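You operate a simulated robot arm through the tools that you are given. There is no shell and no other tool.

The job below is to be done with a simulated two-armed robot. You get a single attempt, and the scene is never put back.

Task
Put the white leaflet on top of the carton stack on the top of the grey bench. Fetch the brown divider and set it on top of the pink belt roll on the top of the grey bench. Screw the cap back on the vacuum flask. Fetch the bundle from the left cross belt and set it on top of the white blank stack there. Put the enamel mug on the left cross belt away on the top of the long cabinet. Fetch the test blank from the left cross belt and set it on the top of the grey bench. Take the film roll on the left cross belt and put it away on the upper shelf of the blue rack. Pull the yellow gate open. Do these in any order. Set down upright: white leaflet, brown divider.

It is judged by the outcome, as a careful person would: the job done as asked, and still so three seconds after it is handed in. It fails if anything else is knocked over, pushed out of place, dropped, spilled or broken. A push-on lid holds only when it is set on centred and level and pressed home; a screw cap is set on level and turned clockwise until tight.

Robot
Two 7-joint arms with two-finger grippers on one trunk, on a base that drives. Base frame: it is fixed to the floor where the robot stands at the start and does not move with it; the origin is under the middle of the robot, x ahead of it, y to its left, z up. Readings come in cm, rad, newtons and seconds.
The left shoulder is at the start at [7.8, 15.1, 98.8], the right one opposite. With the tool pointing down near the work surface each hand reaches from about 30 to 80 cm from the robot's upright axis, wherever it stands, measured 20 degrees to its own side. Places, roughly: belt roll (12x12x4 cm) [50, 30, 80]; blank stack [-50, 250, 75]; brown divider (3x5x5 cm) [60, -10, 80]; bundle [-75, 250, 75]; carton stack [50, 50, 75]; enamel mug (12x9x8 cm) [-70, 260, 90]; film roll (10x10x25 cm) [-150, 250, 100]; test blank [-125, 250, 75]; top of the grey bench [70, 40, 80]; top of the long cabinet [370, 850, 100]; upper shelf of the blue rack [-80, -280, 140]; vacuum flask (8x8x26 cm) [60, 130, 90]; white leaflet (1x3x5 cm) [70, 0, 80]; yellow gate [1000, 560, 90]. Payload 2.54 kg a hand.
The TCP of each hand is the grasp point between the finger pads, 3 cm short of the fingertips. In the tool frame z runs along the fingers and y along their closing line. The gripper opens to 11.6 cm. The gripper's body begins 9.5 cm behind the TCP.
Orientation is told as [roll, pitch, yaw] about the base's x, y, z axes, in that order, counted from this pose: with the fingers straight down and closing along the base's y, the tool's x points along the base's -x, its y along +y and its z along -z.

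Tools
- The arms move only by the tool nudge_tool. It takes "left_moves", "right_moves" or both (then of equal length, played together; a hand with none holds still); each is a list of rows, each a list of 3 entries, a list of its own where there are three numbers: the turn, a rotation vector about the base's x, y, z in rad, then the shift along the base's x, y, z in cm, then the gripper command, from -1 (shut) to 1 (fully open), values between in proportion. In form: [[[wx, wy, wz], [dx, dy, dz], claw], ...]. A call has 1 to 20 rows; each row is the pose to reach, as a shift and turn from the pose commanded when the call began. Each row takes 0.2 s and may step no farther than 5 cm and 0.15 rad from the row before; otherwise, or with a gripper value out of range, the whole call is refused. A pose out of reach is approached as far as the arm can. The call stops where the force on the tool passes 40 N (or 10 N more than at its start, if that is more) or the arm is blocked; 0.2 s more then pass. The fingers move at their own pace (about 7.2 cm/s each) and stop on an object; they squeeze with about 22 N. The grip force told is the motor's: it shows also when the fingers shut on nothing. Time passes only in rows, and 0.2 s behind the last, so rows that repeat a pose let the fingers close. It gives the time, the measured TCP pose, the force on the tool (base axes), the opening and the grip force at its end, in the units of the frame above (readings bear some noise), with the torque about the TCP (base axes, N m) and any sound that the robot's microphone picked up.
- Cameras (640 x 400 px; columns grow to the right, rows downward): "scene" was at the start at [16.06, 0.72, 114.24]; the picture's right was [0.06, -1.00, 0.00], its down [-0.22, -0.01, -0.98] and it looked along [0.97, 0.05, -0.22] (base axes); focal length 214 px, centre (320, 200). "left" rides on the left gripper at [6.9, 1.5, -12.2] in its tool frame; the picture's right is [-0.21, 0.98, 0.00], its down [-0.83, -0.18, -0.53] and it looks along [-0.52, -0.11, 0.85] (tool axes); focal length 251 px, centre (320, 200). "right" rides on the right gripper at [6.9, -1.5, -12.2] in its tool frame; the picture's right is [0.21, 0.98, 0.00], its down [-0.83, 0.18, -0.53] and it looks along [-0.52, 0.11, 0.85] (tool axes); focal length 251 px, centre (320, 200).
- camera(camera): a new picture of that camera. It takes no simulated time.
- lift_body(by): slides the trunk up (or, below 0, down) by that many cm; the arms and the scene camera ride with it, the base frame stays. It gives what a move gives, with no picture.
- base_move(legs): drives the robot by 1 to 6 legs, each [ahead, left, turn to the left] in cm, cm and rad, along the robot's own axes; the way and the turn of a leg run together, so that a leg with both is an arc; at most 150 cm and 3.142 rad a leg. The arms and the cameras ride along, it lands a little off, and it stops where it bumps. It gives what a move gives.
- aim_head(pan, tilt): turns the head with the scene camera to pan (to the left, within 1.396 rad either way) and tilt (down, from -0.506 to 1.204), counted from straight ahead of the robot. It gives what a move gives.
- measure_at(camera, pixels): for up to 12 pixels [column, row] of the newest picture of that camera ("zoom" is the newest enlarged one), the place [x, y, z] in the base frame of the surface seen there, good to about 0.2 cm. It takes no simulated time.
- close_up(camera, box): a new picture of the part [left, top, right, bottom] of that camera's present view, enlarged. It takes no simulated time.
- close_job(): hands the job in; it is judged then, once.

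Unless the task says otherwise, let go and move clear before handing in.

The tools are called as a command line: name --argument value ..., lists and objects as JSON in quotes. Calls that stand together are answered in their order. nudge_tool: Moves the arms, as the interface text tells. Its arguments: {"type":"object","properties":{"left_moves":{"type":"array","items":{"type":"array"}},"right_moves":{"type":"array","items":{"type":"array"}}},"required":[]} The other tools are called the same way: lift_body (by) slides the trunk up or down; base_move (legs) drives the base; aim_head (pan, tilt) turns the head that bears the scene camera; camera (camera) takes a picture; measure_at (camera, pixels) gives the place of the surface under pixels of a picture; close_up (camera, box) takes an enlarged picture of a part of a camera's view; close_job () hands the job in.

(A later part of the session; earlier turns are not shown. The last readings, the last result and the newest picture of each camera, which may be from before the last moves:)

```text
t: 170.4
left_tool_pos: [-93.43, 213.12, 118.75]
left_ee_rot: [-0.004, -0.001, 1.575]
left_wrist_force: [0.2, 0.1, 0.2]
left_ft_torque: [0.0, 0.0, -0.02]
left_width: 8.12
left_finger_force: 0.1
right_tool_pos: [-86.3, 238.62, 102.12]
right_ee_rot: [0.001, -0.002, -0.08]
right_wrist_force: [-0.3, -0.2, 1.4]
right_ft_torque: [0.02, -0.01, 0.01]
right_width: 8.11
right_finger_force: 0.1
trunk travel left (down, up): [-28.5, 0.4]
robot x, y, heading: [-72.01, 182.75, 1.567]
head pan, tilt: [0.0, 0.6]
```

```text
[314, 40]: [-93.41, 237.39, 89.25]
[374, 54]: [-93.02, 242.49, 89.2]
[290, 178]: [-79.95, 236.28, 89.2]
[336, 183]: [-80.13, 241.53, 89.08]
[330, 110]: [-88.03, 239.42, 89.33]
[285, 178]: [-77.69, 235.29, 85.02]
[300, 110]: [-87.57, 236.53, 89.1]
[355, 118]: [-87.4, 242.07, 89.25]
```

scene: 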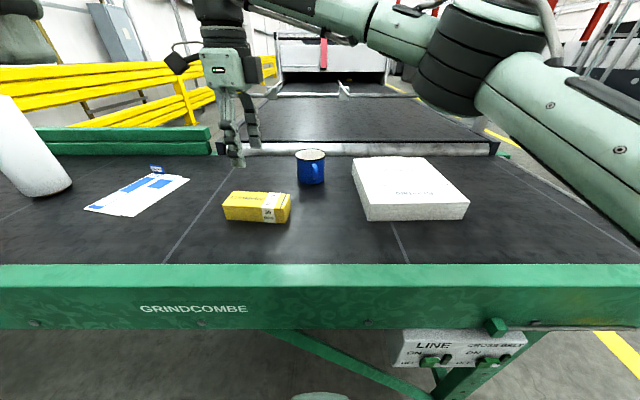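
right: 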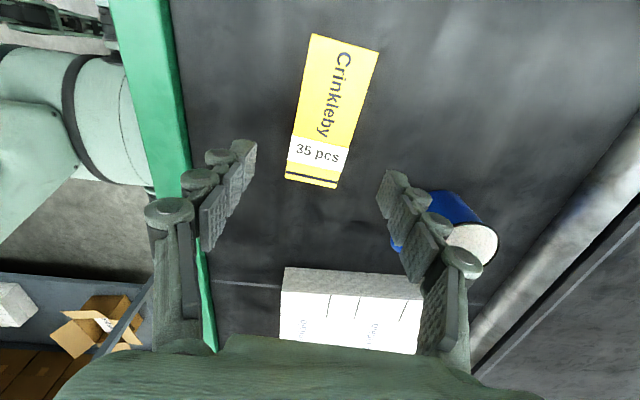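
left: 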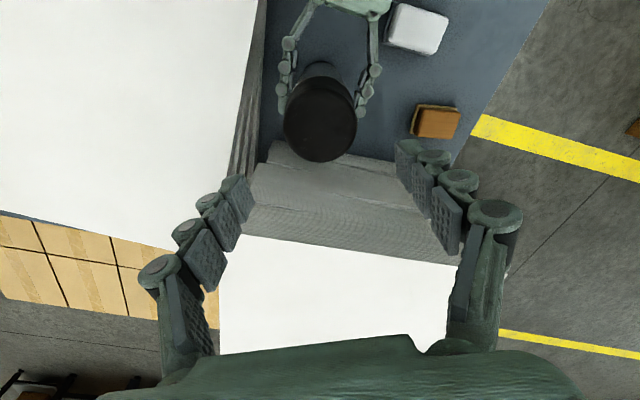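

Bundle centre ≈[-86.6,239.4], top z 89.2. I centre, descend to z≈89.2 and grip.

nudge_tool --right_moves '[[[0, 0, 0], [-0.25, 0.75, -2], 0.4], [[0, 0, 0], [-0.25, 0.75, -5], 0.4], [[0, 0, 0], [-0.25, 0.75, -8], 0.4], [[0, 0, 0], [-0.25, 0.75, -11], 0.4], [[0, 0, 0], [-0.25, 0.75, -12.9], 0.4], [[0, 0, 0], [-0.25, 0.75, -12.9], 0.4]]'

camera --camera "right"

```text
t: 171.8
left_tool_pos: [-93.35, 213.1, 118.62]
left_ee_rot: [-0.004, 0.0, 1.573]
left_wrist_force: [0.0, 0.5, 0.8]
left_ft_torque: [0.0, 0.01, 0.04]
left_width: 8.12
left_finger_force: 0.2
right_tool_pos: [-86.48, 239.45, 89.44]
right_ee_rot: [0.0, -0.001, -0.08]
right_wrist_force: [0.0, 0.3, -0.6]
right_ft_torque: [-0.01, 0.05, 0.03]
right_width: 8.12
right_finger_force: 0.1
trunk travel left (down, up): [-28.5, 0.4]
robot x, y, heading: [-71.85, 182.76, 1.568]
head pan, tilt: [0.0, 0.6]
```

```text
taken
```

right: 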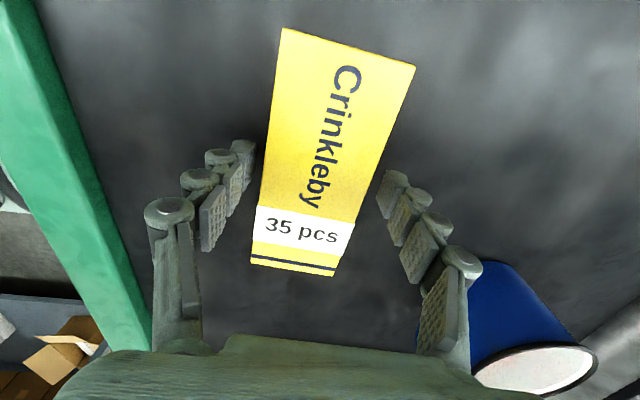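

nudge_tool --right_moves '[[[0, 0, 0], [0, 0, 0], 0.1], [[0, 0, 0], [0, 0, 0], -0.2], [[0, 0, 0], [0, 0, 0], -1], [[0, 0, 0], [0, 0, 0], -1], [[0, 0, 0], [0, 0, 1], -1], [[0, 0, 0], [0, 0, 3], -1], [[0, 0, 0], [0, 0, 6], -1], [[0, 0, 0], [0, 0, 9], -1], [[0, 0, 0], [0, 0, 12], -1], [[0, 0, 0], [0, 0, 12], -1]]'

camera --camera "right"

camera --camera "scene"

```text
t: 174.0
left_tool_pos: [-93.32, 213.08, 118.59]
left_ee_rot: [-0.004, -0.001, 1.574]
left_wrist_force: [-0.2, -0.1, 0.3]
left_ft_torque: [0.02, 0.01, -0.01]
left_width: 8.11
left_finger_force: 0.0
right_tool_pos: [-86.6, 239.36, 101.65]
right_ee_rot: [-0.001, -0.001, -0.08]
right_wrist_force: [-0.5, -0.1, -1.3]
right_ft_torque: [0.01, 0.02, -0.02]
right_width: 5.95
right_finger_force: 22.1
trunk travel left (down, up): [-28.5, 0.4]
robot x, y, heading: [-72.01, 182.9, 1.571]
head pan, tilt: [0.0, 0.6]
```

```text
taken
```

right: 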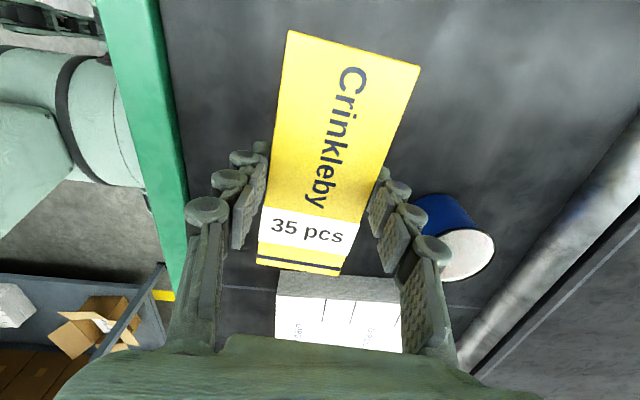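

```text
taken
```

scene: 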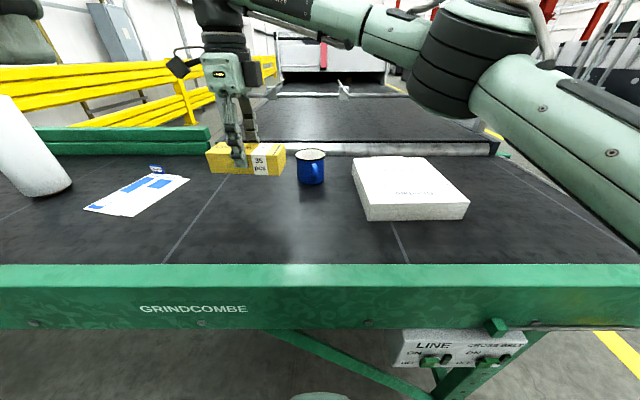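

The bundle is held (5.95 cm). I carry it over to the stack centre at [-50.3,248.5].

nudge_tool --right_moves '[[[0, 0, 0], [2, 0.5, 1.5], -1], [[0, 0, 0], [5.5, 1.4, 3], -1], [[0, 0, 0], [9.5, 2.4, 3], -1], [[0, 0, 0], [13.5, 3.4, 3], -1], [[0, 0, 0], [17.5, 4.4, 3], -1], [[0, 0, 0], [21.5, 5.4, 3], -1], [[0, 0, 0], [25.5, 6.4, 3], -1], [[0, 0, 0], [29.5, 7.4, 2], -1], [[0, 0, 0], [33, 8.3, 0], -1], [[0, 0, 0], [35.5, 8.9, -2], -1], [[0, 0, 0], [36.3, 9.1, -4], -1], [[0, 0, 0], [36.3, 9.1, -4], -1]]'

camera --camera "right"

camera --camera "scene"

```text
t: 176.6
left_tool_pos: [-93.44, 213.09, 118.66]
left_ee_rot: [-0.004, 0.001, 1.573]
left_wrist_force: [0.6, -0.7, 0.1]
left_ft_torque: [0.03, 0.0, 0.02]
left_width: 8.14
left_finger_force: 0.1
right_tool_pos: [-50.31, 248.43, 97.54]
right_ee_rot: [0.0, -0.002, -0.079]
right_wrist_force: [-0.4, 0.2, -3.3]
right_ft_torque: [0.0, 0.03, 0.0]
right_width: 5.94
right_finger_force: 21.7
trunk travel left (down, up): [-28.5, 0.4]
robot x, y, heading: [-71.98, 182.66, 1.572]
head pan, tilt: [0.0, 0.6]
```

```text
taken
```

right: 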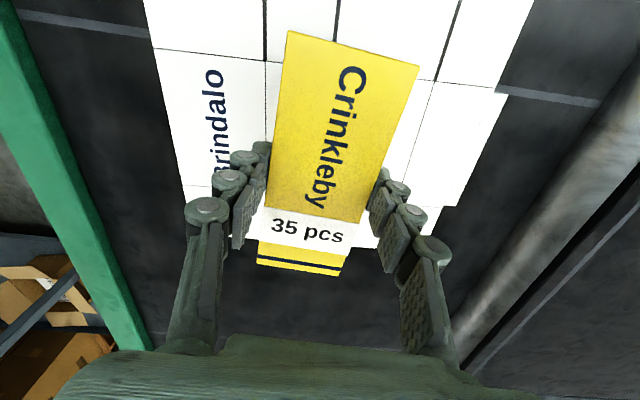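

```text
taken
```

scene: 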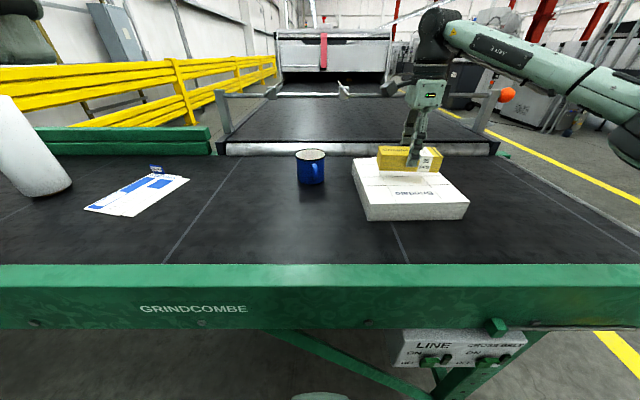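

The bundle is over the stack. I lower it to near contact and then in small steps.

nudge_tool --right_moves '[[[0, 0, 0], [0, 0, -1], -1], [[0, 0, 0], [0, 0, -2], -1], [[0, 0, 0], [0, 0, -2.6], -1], [[0, 0, 0], [0, 0, -2.8], -1], [[0, 0, 0], [0, 0, -2.8], -1]]'

nudge_tool --right_moves '[[[0, 0, 0], [0, 0, -0.1], -1], [[0, 0, 0], [0, 0, -0.2], -1], [[0, 0, 0], [0, 0, -0.2], -1]]'

nudge_tool --right_moves '[[[0, 0, 0], [0, 0, -0.1], -1], [[0, 0, 0], [0, 0, -0.1], -1]]'

nudge_tool --right_moves '[[[0, 0, 0], [0, 0, -0.1], -1], [[0, 0, 0], [0, 0, -0.1], -1]]'

```text
t: 177.8
left_tool_pos: [-93.41, 213.15, 118.77]
left_ee_rot: [-0.003, -0.001, 1.575]
left_wrist_force: [0.6, -0.2, 0.4]
left_ft_torque: [-0.02, 0.03, 0.0]
left_width: 8.14
left_finger_force: 0.1
right_tool_pos: [-50.44, 248.6, 94.68]
right_ee_rot: [0.002, -0.001, -0.081]
right_wrist_force: [0.5, -0.1, -1.8]
right_ft_torque: [0.01, -0.02, -0.01]
right_width: 5.92
right_finger_force: 21.9
trunk travel left (down, up): [-28.5, 0.4]
robot x, y, heading: [-72.08, 182.93, 1.576]
head pan, tilt: [0.0, 0.6]
```

```text
t: 178.6
left_tool_pos: [-93.53, 213.0, 118.62]
left_ee_rot: [-0.003, 0.001, 1.575]
left_wrist_force: [0.2, 0.0, -0.5]
left_ft_torque: [-0.01, -0.04, 0.01]
left_width: 8.12
left_finger_force: 0.0
right_tool_pos: [-50.42, 248.66, 94.56]
right_ee_rot: [-0.001, -0.002, -0.081]
right_wrist_force: [0.2, 0.2, -0.6]
right_ft_torque: [-0.03, 0.0, -0.02]
right_width: 5.94
right_finger_force: 21.7
trunk travel left (down, up): [-28.5, 0.4]
robot x, y, heading: [-72.04, 182.82, 1.572]
head pan, tilt: [0.0, 0.6]
```

```text
t: 179.2
left_tool_pos: [-93.32, 213.01, 118.69]
left_ee_rot: [-0.003, -0.002, 1.573]
left_wrist_force: [0.7, 0.0, -1.1]
left_ft_torque: [0.06, 0.02, 0.04]
left_width: 8.12
left_finger_force: 0.0
right_tool_pos: [-50.31, 248.61, 94.42]
right_ee_rot: [0.001, -0.001, -0.081]
right_wrist_force: [-0.1, -0.2, 3.1]
right_ft_torque: [-0.1, 0.05, -0.09]
right_width: 5.94
right_finger_force: 21.9
trunk travel left (down, up): [-28.5, 0.4]
robot x, y, heading: [-72.28, 183.13, 1.57]
head pan, tilt: [0.0, 0.6]
```

```text
t: 179.8
left_tool_pos: [-93.39, 213.0, 118.65]
left_ee_rot: [-0.004, -0.002, 1.573]
left_wrist_force: [-0.8, -0.8, 0.0]
left_ft_torque: [-0.01, 0.0, 0.03]
left_width: 8.14
left_finger_force: 0.0
right_tool_pos: [-50.35, 248.55, 94.46]
right_ee_rot: [0.003, -0.002, -0.081]
right_wrist_force: [2.5, -1.1, 10.3]
right_ft_torque: [-0.4, -0.05, -0.04]
right_width: 5.93
right_finger_force: 21.5
trunk travel left (down, up): [-28.5, 0.4]
robot x, y, heading: [-72.28, 182.84, 1.57]
head pan, tilt: [0.0, 0.6]
```

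Contact is firm (10 N). I open, lift clear and check.

nudge_tool --right_moves '[[[0, 0, 0], [0, 0, 0.05], 0.1], [[0, 0, 0], [0, 0, 0.05], 0.25], [[0, 0, 0], [0, 0, 0.05], 0.4], [[0, 0, 0], [0, 0, 0.05], 0.4], [[0, 0, 0], [0, 0, 2], 0.4], [[0, 0, 0], [0, 0, 5], 0.4], [[0, 0, 0], [0, 0, 9], 0.4], [[0, 0, 0], [0, 0, 13], 0.4]]'

camera --camera "right"

camera --camera "scene"

```text
t: 181.6
left_tool_pos: [-93.42, 213.01, 118.83]
left_ee_rot: [-0.004, -0.002, 1.573]
left_wrist_force: [-0.3, -0.3, -0.3]
left_ft_torque: [0.0, 0.01, 0.03]
left_width: 8.1
left_finger_force: 0.1
right_tool_pos: [-50.55, 248.44, 107.28]
right_ee_rot: [0.002, -0.001, -0.078]
right_wrist_force: [-0.4, -0.4, -0.1]
right_ft_torque: [0.01, 0.01, 0.02]
right_width: 8.12
right_finger_force: 0.0
trunk travel left (down, up): [-28.5, 0.4]
robot x, y, heading: [-72.17, 182.89, 1.571]
head pan, tilt: [0.0, 0.6]
```

```text
taken
```

right: 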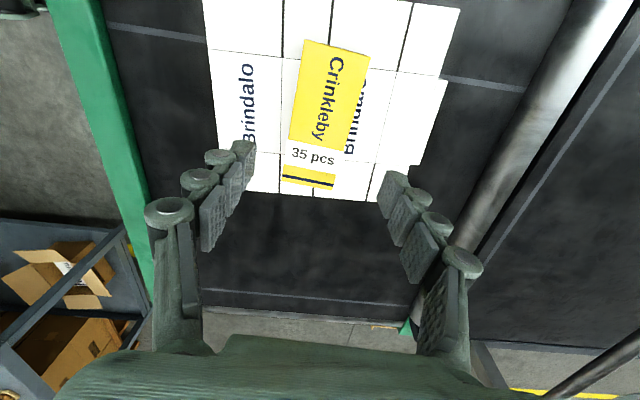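

```text
taken
```

scene: 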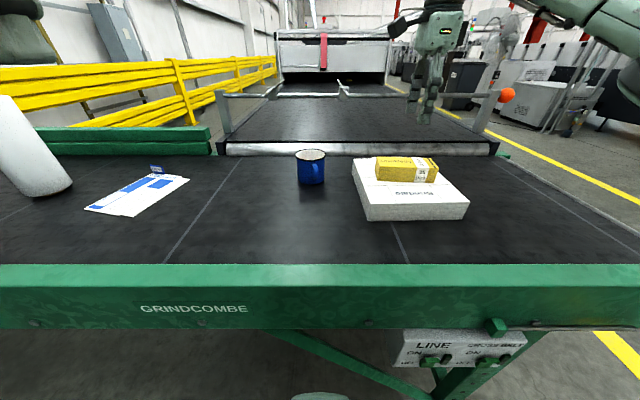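

The bundle lies squarely on the blank stack. Now I tuck the right hand and drive left towards the test blank and film roll.

nudge_tool --right_moves '[[[0, 0, 0.1375], [0.2, -3, 1], 0.4], [[0, 0, 0.275], [0.4, -6, 2], 0.4], [[0, 0, 0.4125], [0.6, -9, 3], 0.4], [[0, 0, 0.55], [0.8, -12, 4], 0.4], [[0, 0, 0.6875], [1, -15, 5], 0.4], [[0, 0, 0.825], [1.2, -18, 5], 0.4], [[0, 0, 0.9625], [1.4, -21, 5], 0.4], [[0, 0, 1.1], [1.6, -24, 5], 0.4], [[0, 0, 1.2375], [1.8, -27, 5], 0.4], [[0, 0, 1.375], [2, -30, 5], 0.4], [[0, 0, 1.5125], [2.2, -33, 5], 0.4], [[0, 0, 1.65], [2.4, -35, 5], 0.4], [[0, 0, 1.65], [2.4, -35, 5], 0.4]]'

aim_head --pan 0.9 --tilt 0.45

camera --camera "scene"

```text
t: 184.4
left_tool_pos: [-93.33, 213.21, 118.74]
left_ee_rot: [-0.003, -0.001, 1.574]
left_wrist_force: [-0.6, -0.6, -1.3]
left_ft_torque: [-0.01, 0.01, -0.01]
left_width: 8.13
left_finger_force: 0.0
right_tool_pos: [-48.05, 213.52, 112.33]
right_ee_rot: [0.001, -0.002, 1.573]
right_wrist_force: [-0.6, -0.4, 0.1]
right_ft_torque: [-0.05, -0.03, -0.01]
right_width: 8.13
right_finger_force: 0.1
trunk travel left (down, up): [-28.5, 0.4]
robot x, y, heading: [-71.92, 182.61, 1.571]
head pan, tilt: [0.0, 0.6]
```

```text
t: 185.6
left_tool_pos: [-93.31, 213.1, 118.72]
left_ee_rot: [-0.002, 0.0, 1.574]
left_wrist_force: [-0.3, 0.8, 0.4]
left_ft_torque: [0.0, 0.02, -0.01]
left_width: 8.09
left_finger_force: 0.1
right_tool_pos: [-47.92, 213.48, 112.34]
right_ee_rot: [-0.001, -0.002, 1.571]
right_wrist_force: [1.3, 0.6, 0.4]
right_ft_torque: [-0.01, 0.0, 0.01]
right_width: 8.13
right_finger_force: 0.0
trunk travel left (down, up): [-28.5, 0.4]
robot x, y, heading: [-72.56, 182.86, 1.572]
head pan, tilt: [0.901, 0.45]
```

```text
taken
```

scene: 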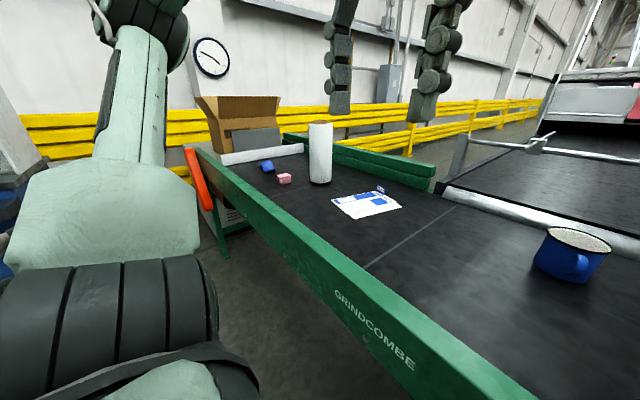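

The way along the belt is clear. I drive ~46 cm left to face the test blank and film roll.

base_move --legs '[[-3, 46, 0], [3, 0, 0]]'

aim_head --pan 0.1 --tilt 0.55

camera --camera "scene"

```text
t: 190.9
left_tool_pos: [-139.3, 212.89, 118.74]
left_ee_rot: [-0.004, -0.001, 1.581]
left_wrist_force: [-0.1, 0.5, 0.1]
left_ft_torque: [-0.08, -0.02, 0.02]
left_width: 8.11
left_finger_force: 0.0
right_tool_pos: [-93.99, 213.65, 112.23]
right_ee_rot: [0.001, 0.001, 1.575]
right_wrist_force: [0.0, -0.5, -0.2]
right_ft_torque: [-0.06, -0.01, -0.02]
right_width: 8.12
right_finger_force: 0.0
trunk travel left (down, up): [-28.5, 0.4]
robot x, y, heading: [-117.93, 182.77, 1.575]
head pan, tilt: [0.901, 0.45]
```

```text
t: 192.1
left_tool_pos: [-139.22, 212.75, 118.69]
left_ee_rot: [-0.005, 0.001, 1.582]
left_wrist_force: [0.0, 0.6, 1.3]
left_ft_torque: [0.01, -0.03, 0.0]
left_width: 8.12
left_finger_force: 0.0
right_tool_pos: [-93.92, 213.5, 112.33]
right_ee_rot: [0.0, -0.003, 1.578]
right_wrist_force: [0.0, -0.7, 0.2]
right_ft_torque: [-0.01, 0.01, 0.02]
right_width: 8.13
right_finger_force: 0.1
trunk travel left (down, up): [-28.5, 0.4]
robot x, y, heading: [-117.68, 182.66, 1.575]
head pan, tilt: [0.099, 0.55]
```

```text
taken
```

scene: 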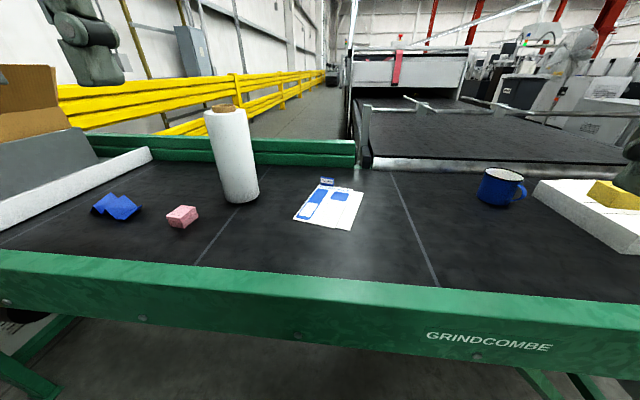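

close_up --camera "scene" --box '[270, 160, 390, 240]'

close_up --camera "scene" --box '[160, 90, 300, 240]'

```text
5.00 times, centred on (330, 200) of scene
```

zoom: 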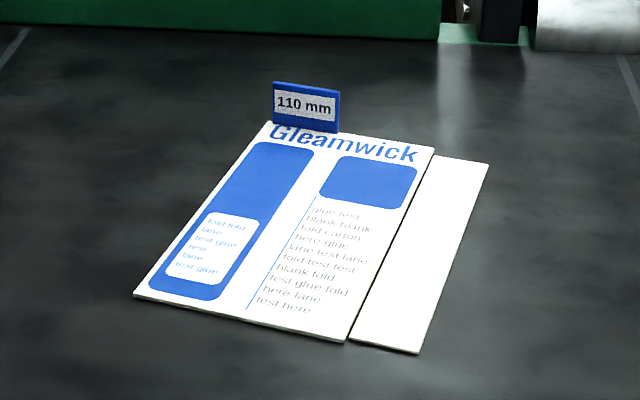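

```text
2.67 times, centred on (230, 165) of scene
```

zoom: 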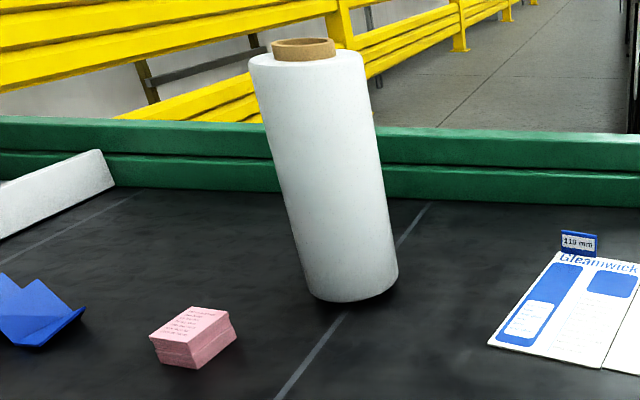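

The test blank (Gleamwick, with an upright blue "110 mm" tab at its far edge) lies flat; the film roll stands upright. I measure both.

close_up --camera "scene" --box '[290, 165, 370, 235]'

measure_at --camera "scene" --pixels '[[327, 180], [320, 178], [334, 182], [327, 185], [315, 190], [362, 195], [296, 218], [350, 230], [330, 205], [225, 110], [235, 160], [240, 198]]'

measure_at --camera "scene" --pixels '[[205, 115], [245, 110], [223, 104], [215, 150], [252, 150], [222, 180], [258, 180], [225, 118], [180, 215], [240, 203], [222, 106], [228, 130]]'

```text
5.71 times, centred on (330, 200) of scene
```

zoom: 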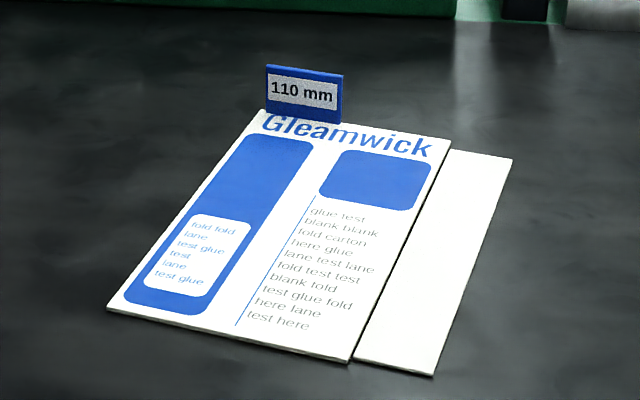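

```text
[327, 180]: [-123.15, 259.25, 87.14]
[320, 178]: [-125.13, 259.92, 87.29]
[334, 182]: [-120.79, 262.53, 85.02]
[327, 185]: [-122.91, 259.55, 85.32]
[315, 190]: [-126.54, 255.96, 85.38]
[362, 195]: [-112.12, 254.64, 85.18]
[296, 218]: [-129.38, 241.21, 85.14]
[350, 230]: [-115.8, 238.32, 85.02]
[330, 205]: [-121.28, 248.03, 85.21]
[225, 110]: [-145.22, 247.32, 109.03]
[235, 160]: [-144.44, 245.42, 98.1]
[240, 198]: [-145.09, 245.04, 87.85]
```

```text
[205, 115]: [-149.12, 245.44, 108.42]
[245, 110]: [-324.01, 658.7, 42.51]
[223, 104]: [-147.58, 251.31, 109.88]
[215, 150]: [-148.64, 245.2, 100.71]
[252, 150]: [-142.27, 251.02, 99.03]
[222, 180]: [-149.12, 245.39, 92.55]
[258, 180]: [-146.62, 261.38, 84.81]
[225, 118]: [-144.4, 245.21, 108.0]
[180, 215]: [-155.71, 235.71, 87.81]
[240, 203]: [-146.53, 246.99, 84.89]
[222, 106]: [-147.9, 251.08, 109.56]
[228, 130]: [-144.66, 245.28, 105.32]
```

The film roll stands near [-146,249], top z≈109; since it goes on a shelf at z≈140 it is best held from the side with a level hand. I bring the left hand forward at height and pitch it level.

nudge_tool --left_moves '[[[0, 0, 0], [-1.5, 4, 0], 1], [[0, 0, 0], [-3, 8, 0], 1], [[0, 0, 0], [-4.5, 12, 0], 1], [[0.14, 0, 0], [-6, 15, 0], 1], [[0.28, 0, 0], [-6.5, 16.5, 0], 1], [[0.42, 0, 0], [-6.5, 17.5, 0], 1], [[0.56, 0, 0], [-6.5, 18, 0], 1], [[0.7, 0, 0], [-6.5, 18, 0], 1], [[0.84, 0, 0], [-6.5, 18, 0], 1], [[0.98, 0, 0], [-6.5, 18, 0], 1], [[1.12, 0, 0], [-6.5, 18, 0], 1], [[1.26, 0, 0], [-6.5, 18, 0], 1], [[1.4, 0, 0], [-6.5, 18, 0], 1], [[1.5, 0, 0], [-6.5, 18, 0], 1], [[1.5708, 0, 0], [-6.5, 18, 0], 1], [[1.5708, 0, 0], [-6.5, 18, 0], 1]]'

camera --camera "left"

camera --camera "scene"

```text
t: 195.5
left_tool_pos: [-146.59, 232.54, 120.2]
left_ee_rot: [-1.659, -1.56, -3.056]
left_wrist_force: [-0.2, 0.4, -0.2]
left_ft_torque: [0.04, 0.01, 0.0]
left_width: 11.58
left_finger_force: 0.1
left hand out of reach, approached as far as the arm can: row 14, 15, 16
right_tool_pos: [-94.02, 213.44, 112.29]
right_ee_rot: [0.0, -0.003, 1.574]
right_wrist_force: [0.2, 1.0, -0.2]
right_ft_torque: [0.01, 0.0, 0.02]
right_width: 8.11
right_finger_force: 0.1
trunk travel left (down, up): [-28.5, 0.4]
robot x, y, heading: [-117.85, 182.58, 1.573]
head pan, tilt: [0.099, 0.55]
```

```text
taken
```

left: 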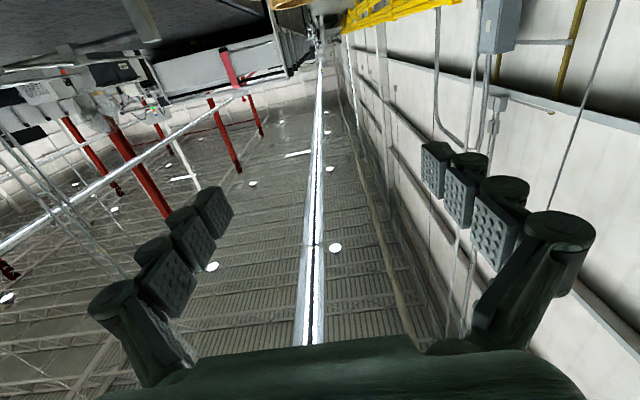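

```text
taken
```

scene: 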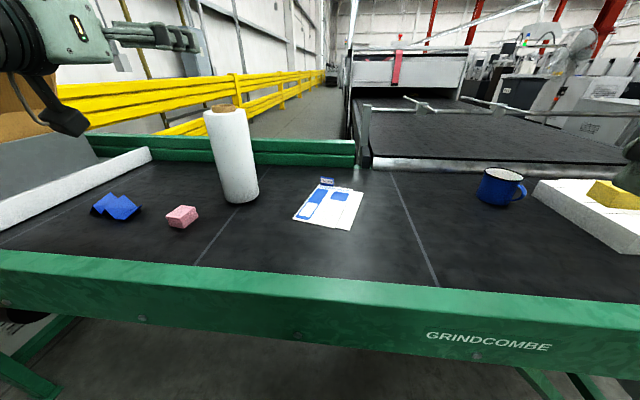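

The left hand is level at [-146.6,232.5,120.2]. I measure the roll's core ring more finely to get its centre.

close_up --camera "scene" --box '[190, 90, 270, 140]'

```text
8.00 times, centred on (230, 115) of scene
```

zoom: 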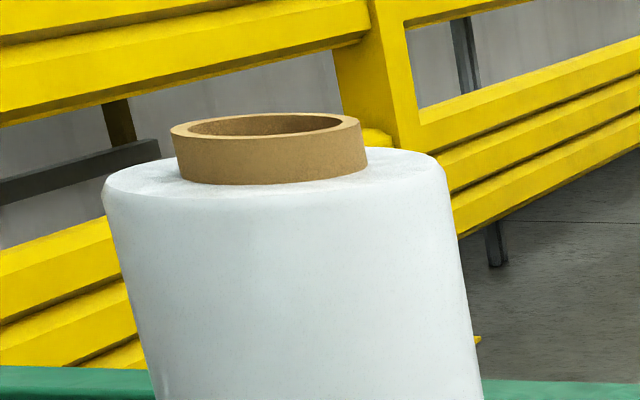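

measure_at --camera "zoom" --pixels '[[180, 140], [270, 160], [362, 140], [175, 130], [265, 116], [355, 123], [110, 190], [270, 192], [440, 165], [300, 250], [160, 300], [460, 280]]'

```text
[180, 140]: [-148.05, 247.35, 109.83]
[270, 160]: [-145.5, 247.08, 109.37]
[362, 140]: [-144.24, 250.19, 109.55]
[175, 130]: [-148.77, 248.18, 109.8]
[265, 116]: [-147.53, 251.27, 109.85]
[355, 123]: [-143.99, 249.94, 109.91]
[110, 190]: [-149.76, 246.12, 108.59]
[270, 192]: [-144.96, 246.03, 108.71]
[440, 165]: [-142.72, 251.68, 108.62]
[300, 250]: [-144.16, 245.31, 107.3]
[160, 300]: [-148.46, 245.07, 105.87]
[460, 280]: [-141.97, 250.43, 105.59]
```

Roll axis ≈[-146.4,249.2], radius ≈4.5. I lower the level hand to z≈99 and then advance around the roll.

nudge_tool --left_moves '[[[0, 0, 0], [0, 0, -3], 1], [[0, 0, 0], [0, 0, -6], 1], [[0, 0, 0], [0, 0, -9], 1], [[0, 0, 0], [0.1, 0, -12], 1], [[0, 0, 0], [0.2, 0, -15], 1], [[0, 0, 0], [0.2, 0, -18], 1], [[0, 0, 0], [0.2, 0, -21.2], 1], [[0, 0, 0], [0.2, 0, -21.2], 1]]'

camera --camera "left"

camera --camera "scene"

```text
t: 197.3
left_tool_pos: [-148.05, 237.03, 110.43]
left_ee_rot: [-1.608, -1.56, -3.108]
left_wrist_force: [0.0, -0.5, -0.3]
left_ft_torque: [0.01, 0.0, -0.01]
left_width: 11.59
left_finger_force: 0.0
left hand out of reach, approached as far as the arm can: row 1, 2, 3, 4, 5, 6, 7, 8
right_tool_pos: [-93.98, 213.59, 112.4]
right_ee_rot: [-0.001, -0.002, 1.576]
right_wrist_force: [0.3, 0.2, -0.4]
right_ft_torque: [-0.03, -0.02, 0.04]
right_width: 8.13
right_finger_force: 0.1
trunk travel left (down, up): [-28.5, 0.4]
robot x, y, heading: [-117.82, 182.75, 1.571]
head pan, tilt: [0.099, 0.55]
```

```text
taken
```

left: 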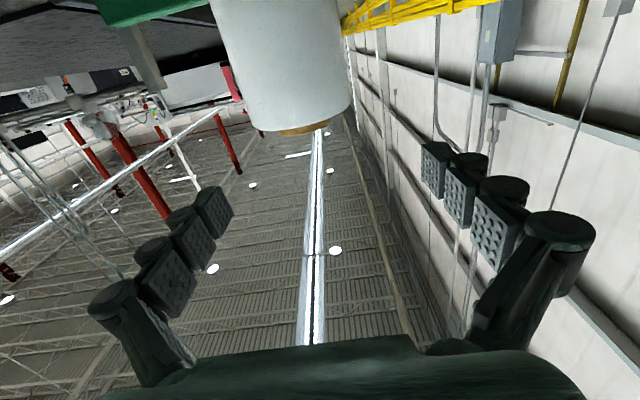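

```text
taken
```

scene: 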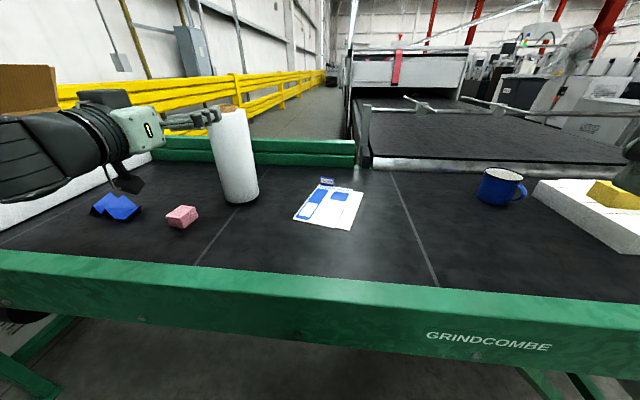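

The arm is too folded here. I back the base up 14 cm so the level hand has room to go lower.

base_move --legs '[[-14, 0, 0]]'

nudge_tool --left_moves '[[[0, 0, 0], [0.5, 2, -2], 1], [[0, 0, 0], [1, 4, -4], 1], [[0, 0, 0], [1.4, 6, -6], 1], [[0, 0, 0], [1.4, 8, -8], 1], [[0, 0, 0], [1.4, 9, -10], 1], [[0, 0, 0], [1.4, 9, -11.4], 1], [[0, 0, 0], [1.4, 9, -11.4], 1]]'

camera --camera "scene"

camera --camera "left"

```text
t: 198.6
left_tool_pos: [-147.83, 222.74, 110.48]
left_ee_rot: [-1.689, -1.561, -3.029]
left_wrist_force: [-1.3, -1.0, -0.1]
left_ft_torque: [0.0, -0.01, -0.02]
left_width: 11.59
left_finger_force: 0.1
right_tool_pos: [-93.72, 199.26, 112.41]
right_ee_rot: [0.0, -0.001, 1.576]
right_wrist_force: [-0.1, 0.9, -0.7]
right_ft_torque: [0.02, 0.0, 0.02]
right_width: 8.13
right_finger_force: 0.0
trunk travel left (down, up): [-28.5, 0.4]
robot x, y, heading: [-117.99, 168.73, 1.576]
head pan, tilt: [0.099, 0.55]
```

```text
t: 200.2
left_tool_pos: [-147.73, 223.05, 110.46]
left_ee_rot: [-1.61, -1.561, -3.107]
left_wrist_force: [0.1, 0.9, -0.1]
left_ft_torque: [0.0, 0.04, 0.05]
left_width: 11.56
left_finger_force: 0.0
left hand out of reach, approached as far as the arm can: row 1, 2, 3, 4, 5, 6, 7
right_tool_pos: [-93.69, 199.32, 112.42]
right_ee_rot: [-0.001, 0.0, 1.572]
right_wrist_force: [0.6, -0.6, -1.1]
right_ft_torque: [-0.01, 0.01, 0.0]
right_width: 8.11
right_finger_force: 0.1
trunk travel left (down, up): [-28.5, 0.4]
robot x, y, heading: [-117.4, 168.19, 1.572]
head pan, tilt: [0.099, 0.55]
```

```text
taken
```

scene: 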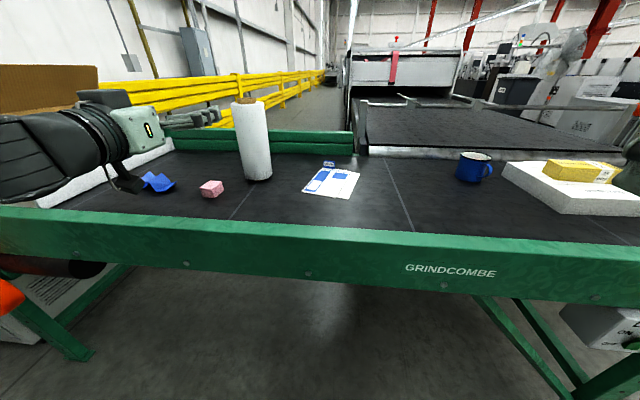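

```text
taken
```

left: 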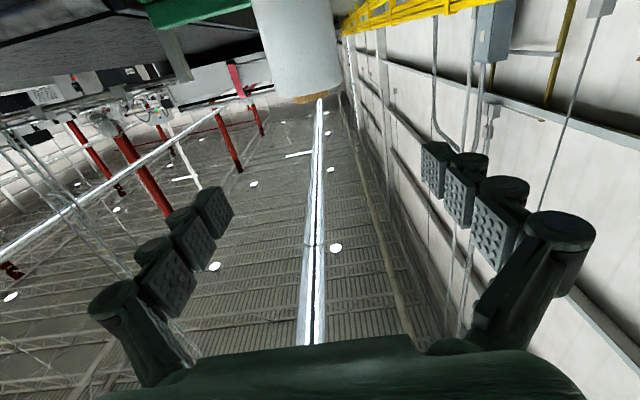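

The arm seems joint-limited this far to its left. I drive 28 cm further left so the roll is straight ahead of the robot.

base_move --legs '[[0, 28, 0]]'

nudge_tool --left_moves '[[[0, 0, 0], [4, 1, 0], 1], [[0, 0, 0], [8, 2, 0], 1], [[0, 0, 0], [12, 3, 0], 1], [[0, 0, 0], [16, 4, 0], 1], [[0, 0, 0], [20, 5, 0], 1], [[0, 0, 0], [24, 6, 0], 1], [[0, 0, 0], [28, 7, 0], 1], [[0, 0, 0], [29.3, 8, 0], 1], [[0, 0, 0], [29.3, 8, 0], 1]]'

camera --camera "scene"

```text
t: 203.5
left_tool_pos: [-176.06, 222.53, 110.26]
left_ee_rot: [-1.607, -1.559, -3.106]
left_wrist_force: [-0.9, 0.5, -0.2]
left_ft_torque: [0.0, 0.04, -0.03]
left_width: 11.6
left_finger_force: 0.0
right_tool_pos: [-121.79, 199.32, 112.37]
right_ee_rot: [-0.001, -0.002, 1.579]
right_wrist_force: [-0.3, 0.4, -0.2]
right_ft_torque: [0.01, 0.0, 0.04]
right_width: 8.12
right_finger_force: 0.0
trunk travel left (down, up): [-28.5, 0.4]
robot x, y, heading: [-145.42, 168.61, 1.58]
head pan, tilt: [0.099, 0.55]
```

```text
t: 205.5
left_tool_pos: [-146.53, 230.66, 110.54]
left_ee_rot: [-1.638, -1.56, -3.073]
left_wrist_force: [0.0, 0.5, 0.1]
left_ft_torque: [0.0, 0.01, -0.02]
left_width: 11.61
left_finger_force: 0.0
left hand out of reach, approached as far as the arm can: row 2, 3
right_tool_pos: [-121.84, 199.23, 112.38]
right_ee_rot: [-0.001, -0.003, 1.58]
right_wrist_force: [-0.2, -0.5, 0.1]
right_ft_torque: [-0.03, 0.01, -0.04]
right_width: 8.14
right_finger_force: 0.0
trunk travel left (down, up): [-28.5, 0.4]
robot x, y, heading: [-145.57, 168.39, 1.582]
head pan, tilt: [0.099, 0.55]
```

```text
taken
```

scene: 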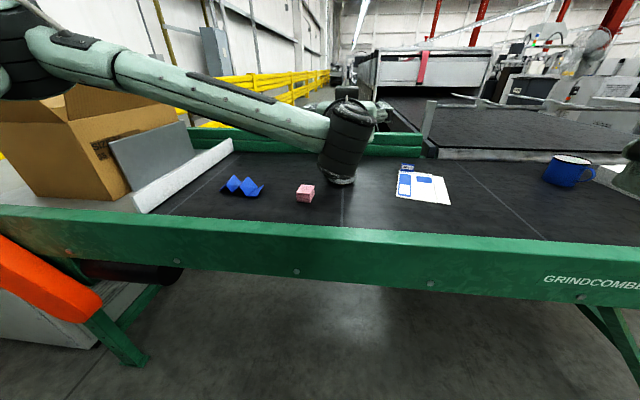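

Now it's reachable. Before lowering 11 cm I check the clearance under the wrist (scene [338,180]).

measure_at --camera "scene" --pixels '[[338, 180], [335, 165], [345, 130], [338, 225], [340, 105], [376, 120], [305, 192]]'

```text
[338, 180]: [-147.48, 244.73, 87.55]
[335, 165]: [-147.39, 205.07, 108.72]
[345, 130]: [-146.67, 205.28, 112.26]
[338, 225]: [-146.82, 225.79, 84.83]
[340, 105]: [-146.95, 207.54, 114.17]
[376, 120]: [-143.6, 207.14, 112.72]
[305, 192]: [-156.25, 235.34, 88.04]
```

The wrist's underside stays above the frame even after lowering. I lower to z≈99.

nudge_tool --left_moves '[[[0, 0, 0], [0.1, 0, -3], 1], [[0, 0, 0], [0.1, 0, -6], 1], [[0, 0, 0], [0.1, 0, -9], 1], [[0, 0, 0], [0.1, 0, -11.5], 1], [[0, 0, 0], [0.1, 0, -11.5], 1]]'

camera --camera "left"

camera --camera "scene"

```text
t: 206.7
left_tool_pos: [-146.63, 230.6, 98.81]
left_ee_rot: [-1.649, -1.561, -3.062]
left_wrist_force: [0.8, 0.0, -0.1]
left_ft_torque: [0.01, 0.01, -0.05]
left_width: 11.58
left_finger_force: 0.0
right_tool_pos: [-121.95, 199.38, 112.27]
right_ee_rot: [0.0, -0.001, 1.58]
right_wrist_force: [0.5, 0.5, -0.8]
right_ft_torque: [0.02, -0.02, 0.01]
right_width: 8.11
right_finger_force: 0.0
trunk travel left (down, up): [-28.5, 0.4]
robot x, y, heading: [-145.75, 168.63, 1.576]
head pan, tilt: [0.099, 0.55]
```

```text
taken
```

left: 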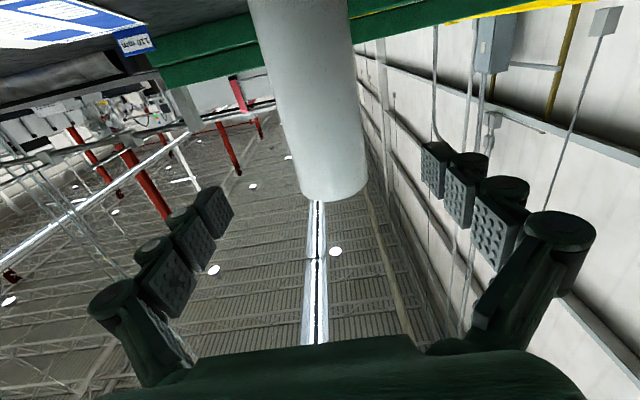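

```text
taken
```

scene: 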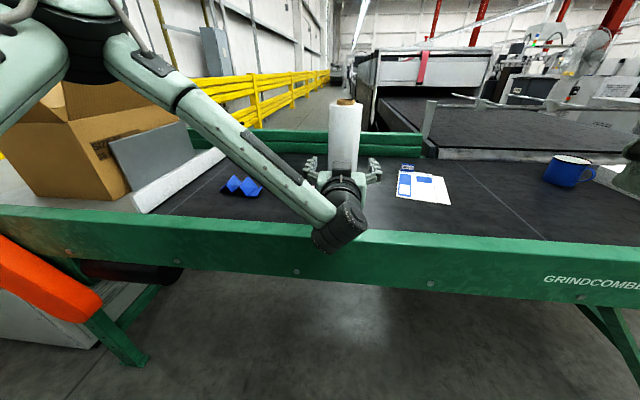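

The roll is centred between the fingers. I advance 18 cm to put the pads beside its axis.

nudge_tool --left_moves '[[[0, 0, 0], [0.1, 3, 0.2], 1], [[0, 0, 0], [0.1, 6, 0.2], 1], [[0, 0, 0], [0.1, 9, 0.2], 1], [[0, 0, 0], [0.1, 12, 0.2], 1], [[0, 0, 0], [0.1, 15, 0.2], 1], [[0, 0, 0], [0.1, 17, 0.2], 1], [[0, 0, 0], [0.1, 18.3, 0.2], 1], [[0, 0, 0], [0.1, 18.3, 0.2], 1]]'

camera --camera "left"

close_up --camera "scene" --box '[260, 80, 440, 230]'

```text
t: 208.5
left_tool_pos: [-146.63, 248.93, 98.97]
left_ee_rot: [-1.563, -1.562, 3.134]
left_wrist_force: [0.1, 0.3, 0.0]
left_ft_torque: [-0.02, 0.02, 0.03]
left_width: 11.59
left_finger_force: 0.1
right_tool_pos: [-121.7, 199.42, 112.26]
right_ee_rot: [-0.002, -0.001, 1.581]
right_wrist_force: [0.1, 0.6, -0.2]
right_ft_torque: [-0.03, 0.0, -0.01]
right_width: 8.12
right_finger_force: 0.0
trunk travel left (down, up): [-28.5, 0.4]
robot x, y, heading: [-145.5, 168.4, 1.578]
head pan, tilt: [0.099, 0.55]
```

```text
taken
```

left: 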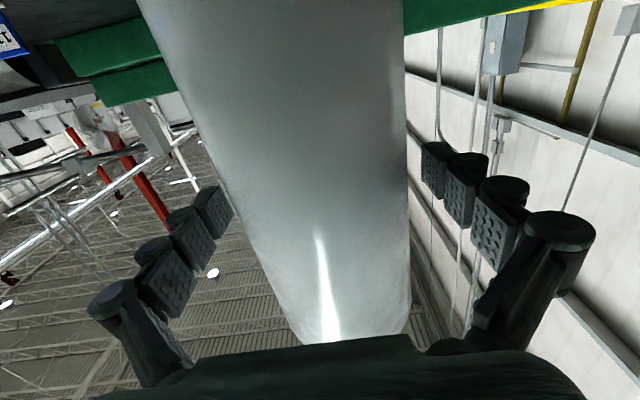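

```text
2.67 times, centred on (350, 155) of scene
```

zoom: 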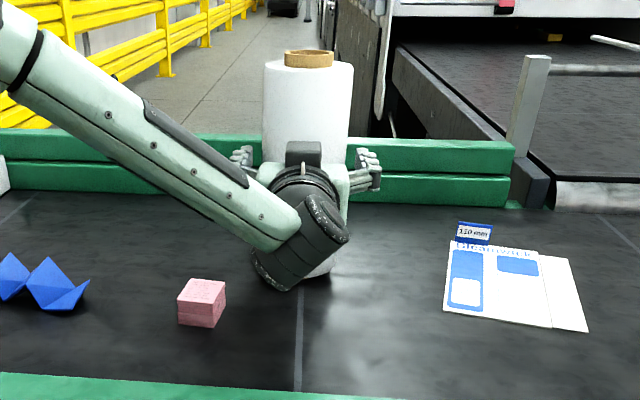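

The roll sits slightly toward +x of the hand's centre. I shift +0.25 in x and close on it.

nudge_tool --left_moves '[[[0, 0, 0], [0.25, 0, 0], 1], [[0, 0, 0], [0.25, 0, 0], 0.75], [[0, 0, 0], [0.25, 0, 0], 0.65], [[0, 0, 0], [0.25, 0, 0], 0.58], [[0, 0, 0], [0.25, 0, 0], 0.5], [[0, 0, 0], [0.25, 0, 0], 0.0], [[0, 0, 0], [0.25, 0, 0], -0.5], [[0, 0, 0], [0.25, 0, 0], -0.5]]'

close_up --camera "scene" --box '[260, 80, 440, 230]'

```text
t: 210.3
left_tool_pos: [-146.45, 248.9, 99.21]
left_ee_rot: [-1.689, -1.56, -3.023]
left_wrist_force: [-5.4, -0.7, 1.1]
left_ft_torque: [-0.09, 0.41, 0.05]
left_width: 9.25
left_finger_force: 21.9
right_tool_pos: [-121.83, 199.24, 112.33]
right_ee_rot: [0.0, -0.002, 1.578]
right_wrist_force: [-0.4, 0.6, -0.6]
right_ft_torque: [-0.04, 0.0, 0.0]
right_width: 8.09
right_finger_force: 0.2
trunk travel left (down, up): [-28.5, 0.4]
robot x, y, heading: [-145.57, 168.31, 1.576]
head pan, tilt: [0.099, 0.55]
```

```text
2.67 times, centred on (350, 155) of scene
```

zoom: 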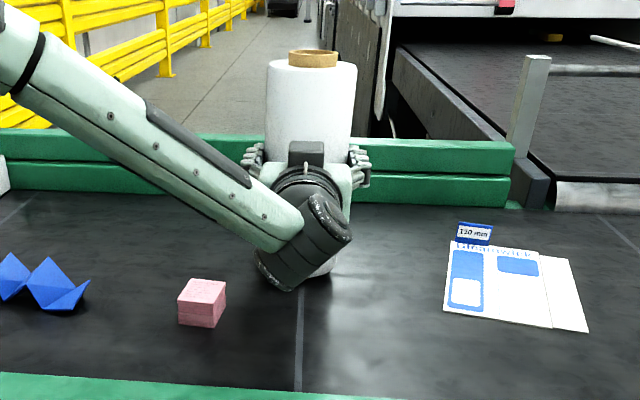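

Gripped at 9.25 cm. I lift it a few centimetres and watch the weight and tilt.

nudge_tool --left_moves '[[[0, 0, 0], [0, 0, 0.5], -0.8], [[0, 0, 0], [0, 0, 1], -0.8], [[0, 0, 0], [0, 0, 2], -0.8], [[0, 0, 0], [0, 0, 3], -0.8], [[0, 0, 0], [0, 0, 4], -0.8], [[0, 0, 0], [0, 0, 4], -0.8]]'

close_up --camera "scene" --box '[260, 60, 440, 230]'

camera --camera "left"

```text
t: 211.7
left_tool_pos: [-146.21, 248.94, 103.06]
left_ee_rot: [-1.337, -1.559, 2.907]
left_wrist_force: [-0.8, 0.7, -10.8]
left_ft_torque: [-0.02, -0.03, 0.03]
left_width: 9.23
left_finger_force: 22.2
right_tool_pos: [-121.89, 199.35, 112.19]
right_ee_rot: [0.0, 0.001, 1.578]
right_wrist_force: [-0.5, -0.1, 0.2]
right_ft_torque: [-0.01, -0.01, 0.0]
right_width: 8.14
right_finger_force: 0.1
trunk travel left (down, up): [-28.5, 0.4]
robot x, y, heading: [-145.61, 169.02, 1.58]
head pan, tilt: [0.099, 0.55]
```

```text
2.35 times, centred on (350, 145) of scene
```

zoom: 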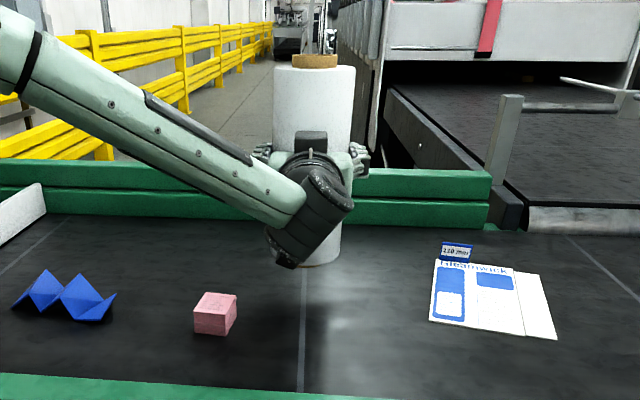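

```text
taken
```

left: 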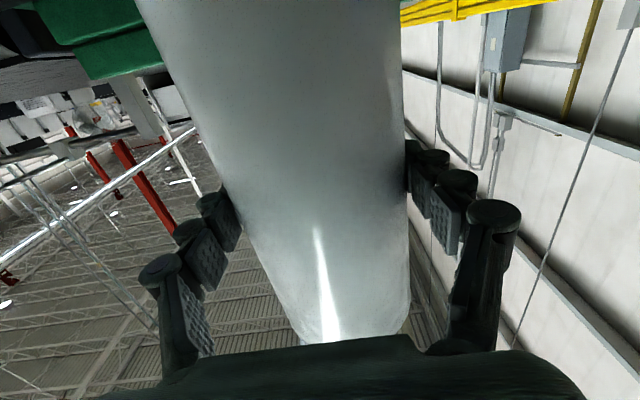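

The roll (≈1.1 kg) hangs straight. I raise it and draw it back towards the robot, clear of everything.

nudge_tool --left_moves '[[[0, 0, 0], [0, 0, 3], -1], [[0, 0, 0], [0, -1, 6], -1], [[0, 0, 0], [0, -3, 9], -1], [[0, 0, 0], [0, -6, 11], -1], [[0, 0, 0], [0, -9, 11], -1], [[0, 0, 0], [0, -12, 11], -1], [[0, 0, 0], [0, -15, 11], -1], [[0, 0, 0], [0, -15, 11], -1]]'

base_move --legs '[[-40, 0, 0]]'

aim_head --pan 1.39 --tilt 0.3

camera --camera "scene"

aim_head --pan -1.39 --tilt 0.3

camera --camera "scene"

```text
t: 213.5
left_tool_pos: [-146.34, 233.79, 114.03]
left_ee_rot: [-1.426, -1.559, 2.998]
left_wrist_force: [-0.5, 0.1, -11.1]
left_ft_torque: [-0.05, 0.0, -0.04]
left_width: 9.23
left_finger_force: 22.3
right_tool_pos: [-121.79, 199.47, 112.22]
right_ee_rot: [0.0, 0.001, 1.579]
right_wrist_force: [-0.6, 0.2, -0.3]
right_ft_torque: [-0.01, -0.02, 0.01]
right_width: 8.13
right_finger_force: 0.1
trunk travel left (down, up): [-28.5, 0.4]
robot x, y, heading: [-145.46, 168.4, 1.579]
head pan, tilt: [0.099, 0.55]
```

```text
t: 216.0
left_tool_pos: [-145.84, 193.73, 114.02]
left_ee_rot: [-1.464, -1.559, 3.032]
left_wrist_force: [-0.1, -0.7, -10.6]
left_ft_torque: [-0.04, 0.02, -0.03]
left_width: 9.24
left_finger_force: 21.4
right_tool_pos: [-121.38, 159.53, 112.32]
right_ee_rot: [-0.001, 0.001, 1.581]
right_wrist_force: [-0.4, -0.6, 0.4]
right_ft_torque: [0.01, -0.02, 0.0]
right_width: 8.12
right_finger_force: 0.0
trunk travel left (down, up): [-28.5, 0.4]
robot x, y, heading: [-145.24, 128.67, 1.582]
head pan, tilt: [0.099, 0.55]
```

```text
t: 217.4
left_tool_pos: [-145.97, 193.86, 114.0]
left_ee_rot: [-1.351, -1.564, 2.921]
left_wrist_force: [0.4, -0.6, -11.3]
left_ft_torque: [-0.01, 0.0, -0.01]
left_width: 9.25
left_finger_force: 21.4
right_tool_pos: [-121.43, 159.52, 112.29]
right_ee_rot: [-0.001, -0.001, 1.58]
right_wrist_force: [-0.3, 0.1, -0.2]
right_ft_torque: [0.02, -0.02, 0.02]
right_width: 8.11
right_finger_force: 0.2
trunk travel left (down, up): [-28.5, 0.4]
robot x, y, heading: [-145.21, 128.56, 1.583]
head pan, tilt: [1.389, 0.3]
```

```text
taken
```

scene: 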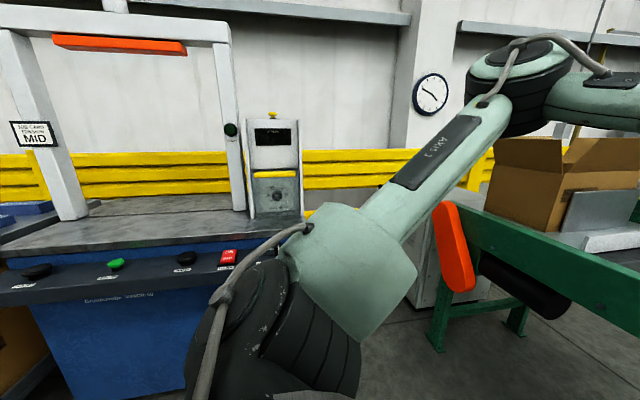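

```text
t: 219.9
left_tool_pos: [-145.79, 193.84, 114.06]
left_ee_rot: [-1.341, -1.563, 2.911]
left_wrist_force: [0.6, 0.6, -11.3]
left_ft_torque: [-0.05, -0.01, 0.0]
left_width: 9.23
left_finger_force: 22.4
right_tool_pos: [-121.42, 159.48, 112.19]
right_ee_rot: [0.0, -0.001, 1.579]
right_wrist_force: [-0.6, 0.0, -0.2]
right_ft_torque: [0.04, -0.03, 0.03]
right_width: 8.11
right_finger_force: 0.1
trunk travel left (down, up): [-28.5, 0.4]
robot x, y, heading: [-145.01, 128.75, 1.58]
head pan, tilt: [-1.389, 0.3]
```

```text
taken
```

scene: 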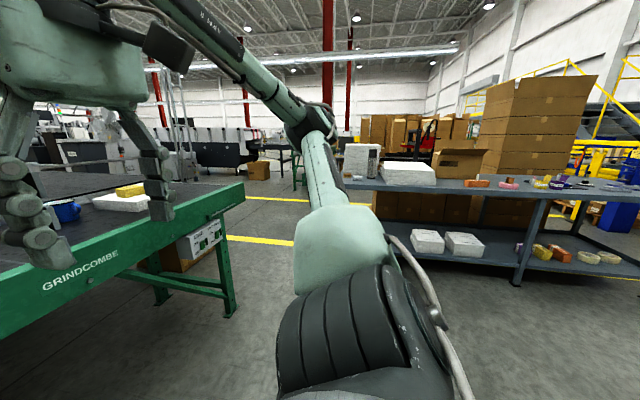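

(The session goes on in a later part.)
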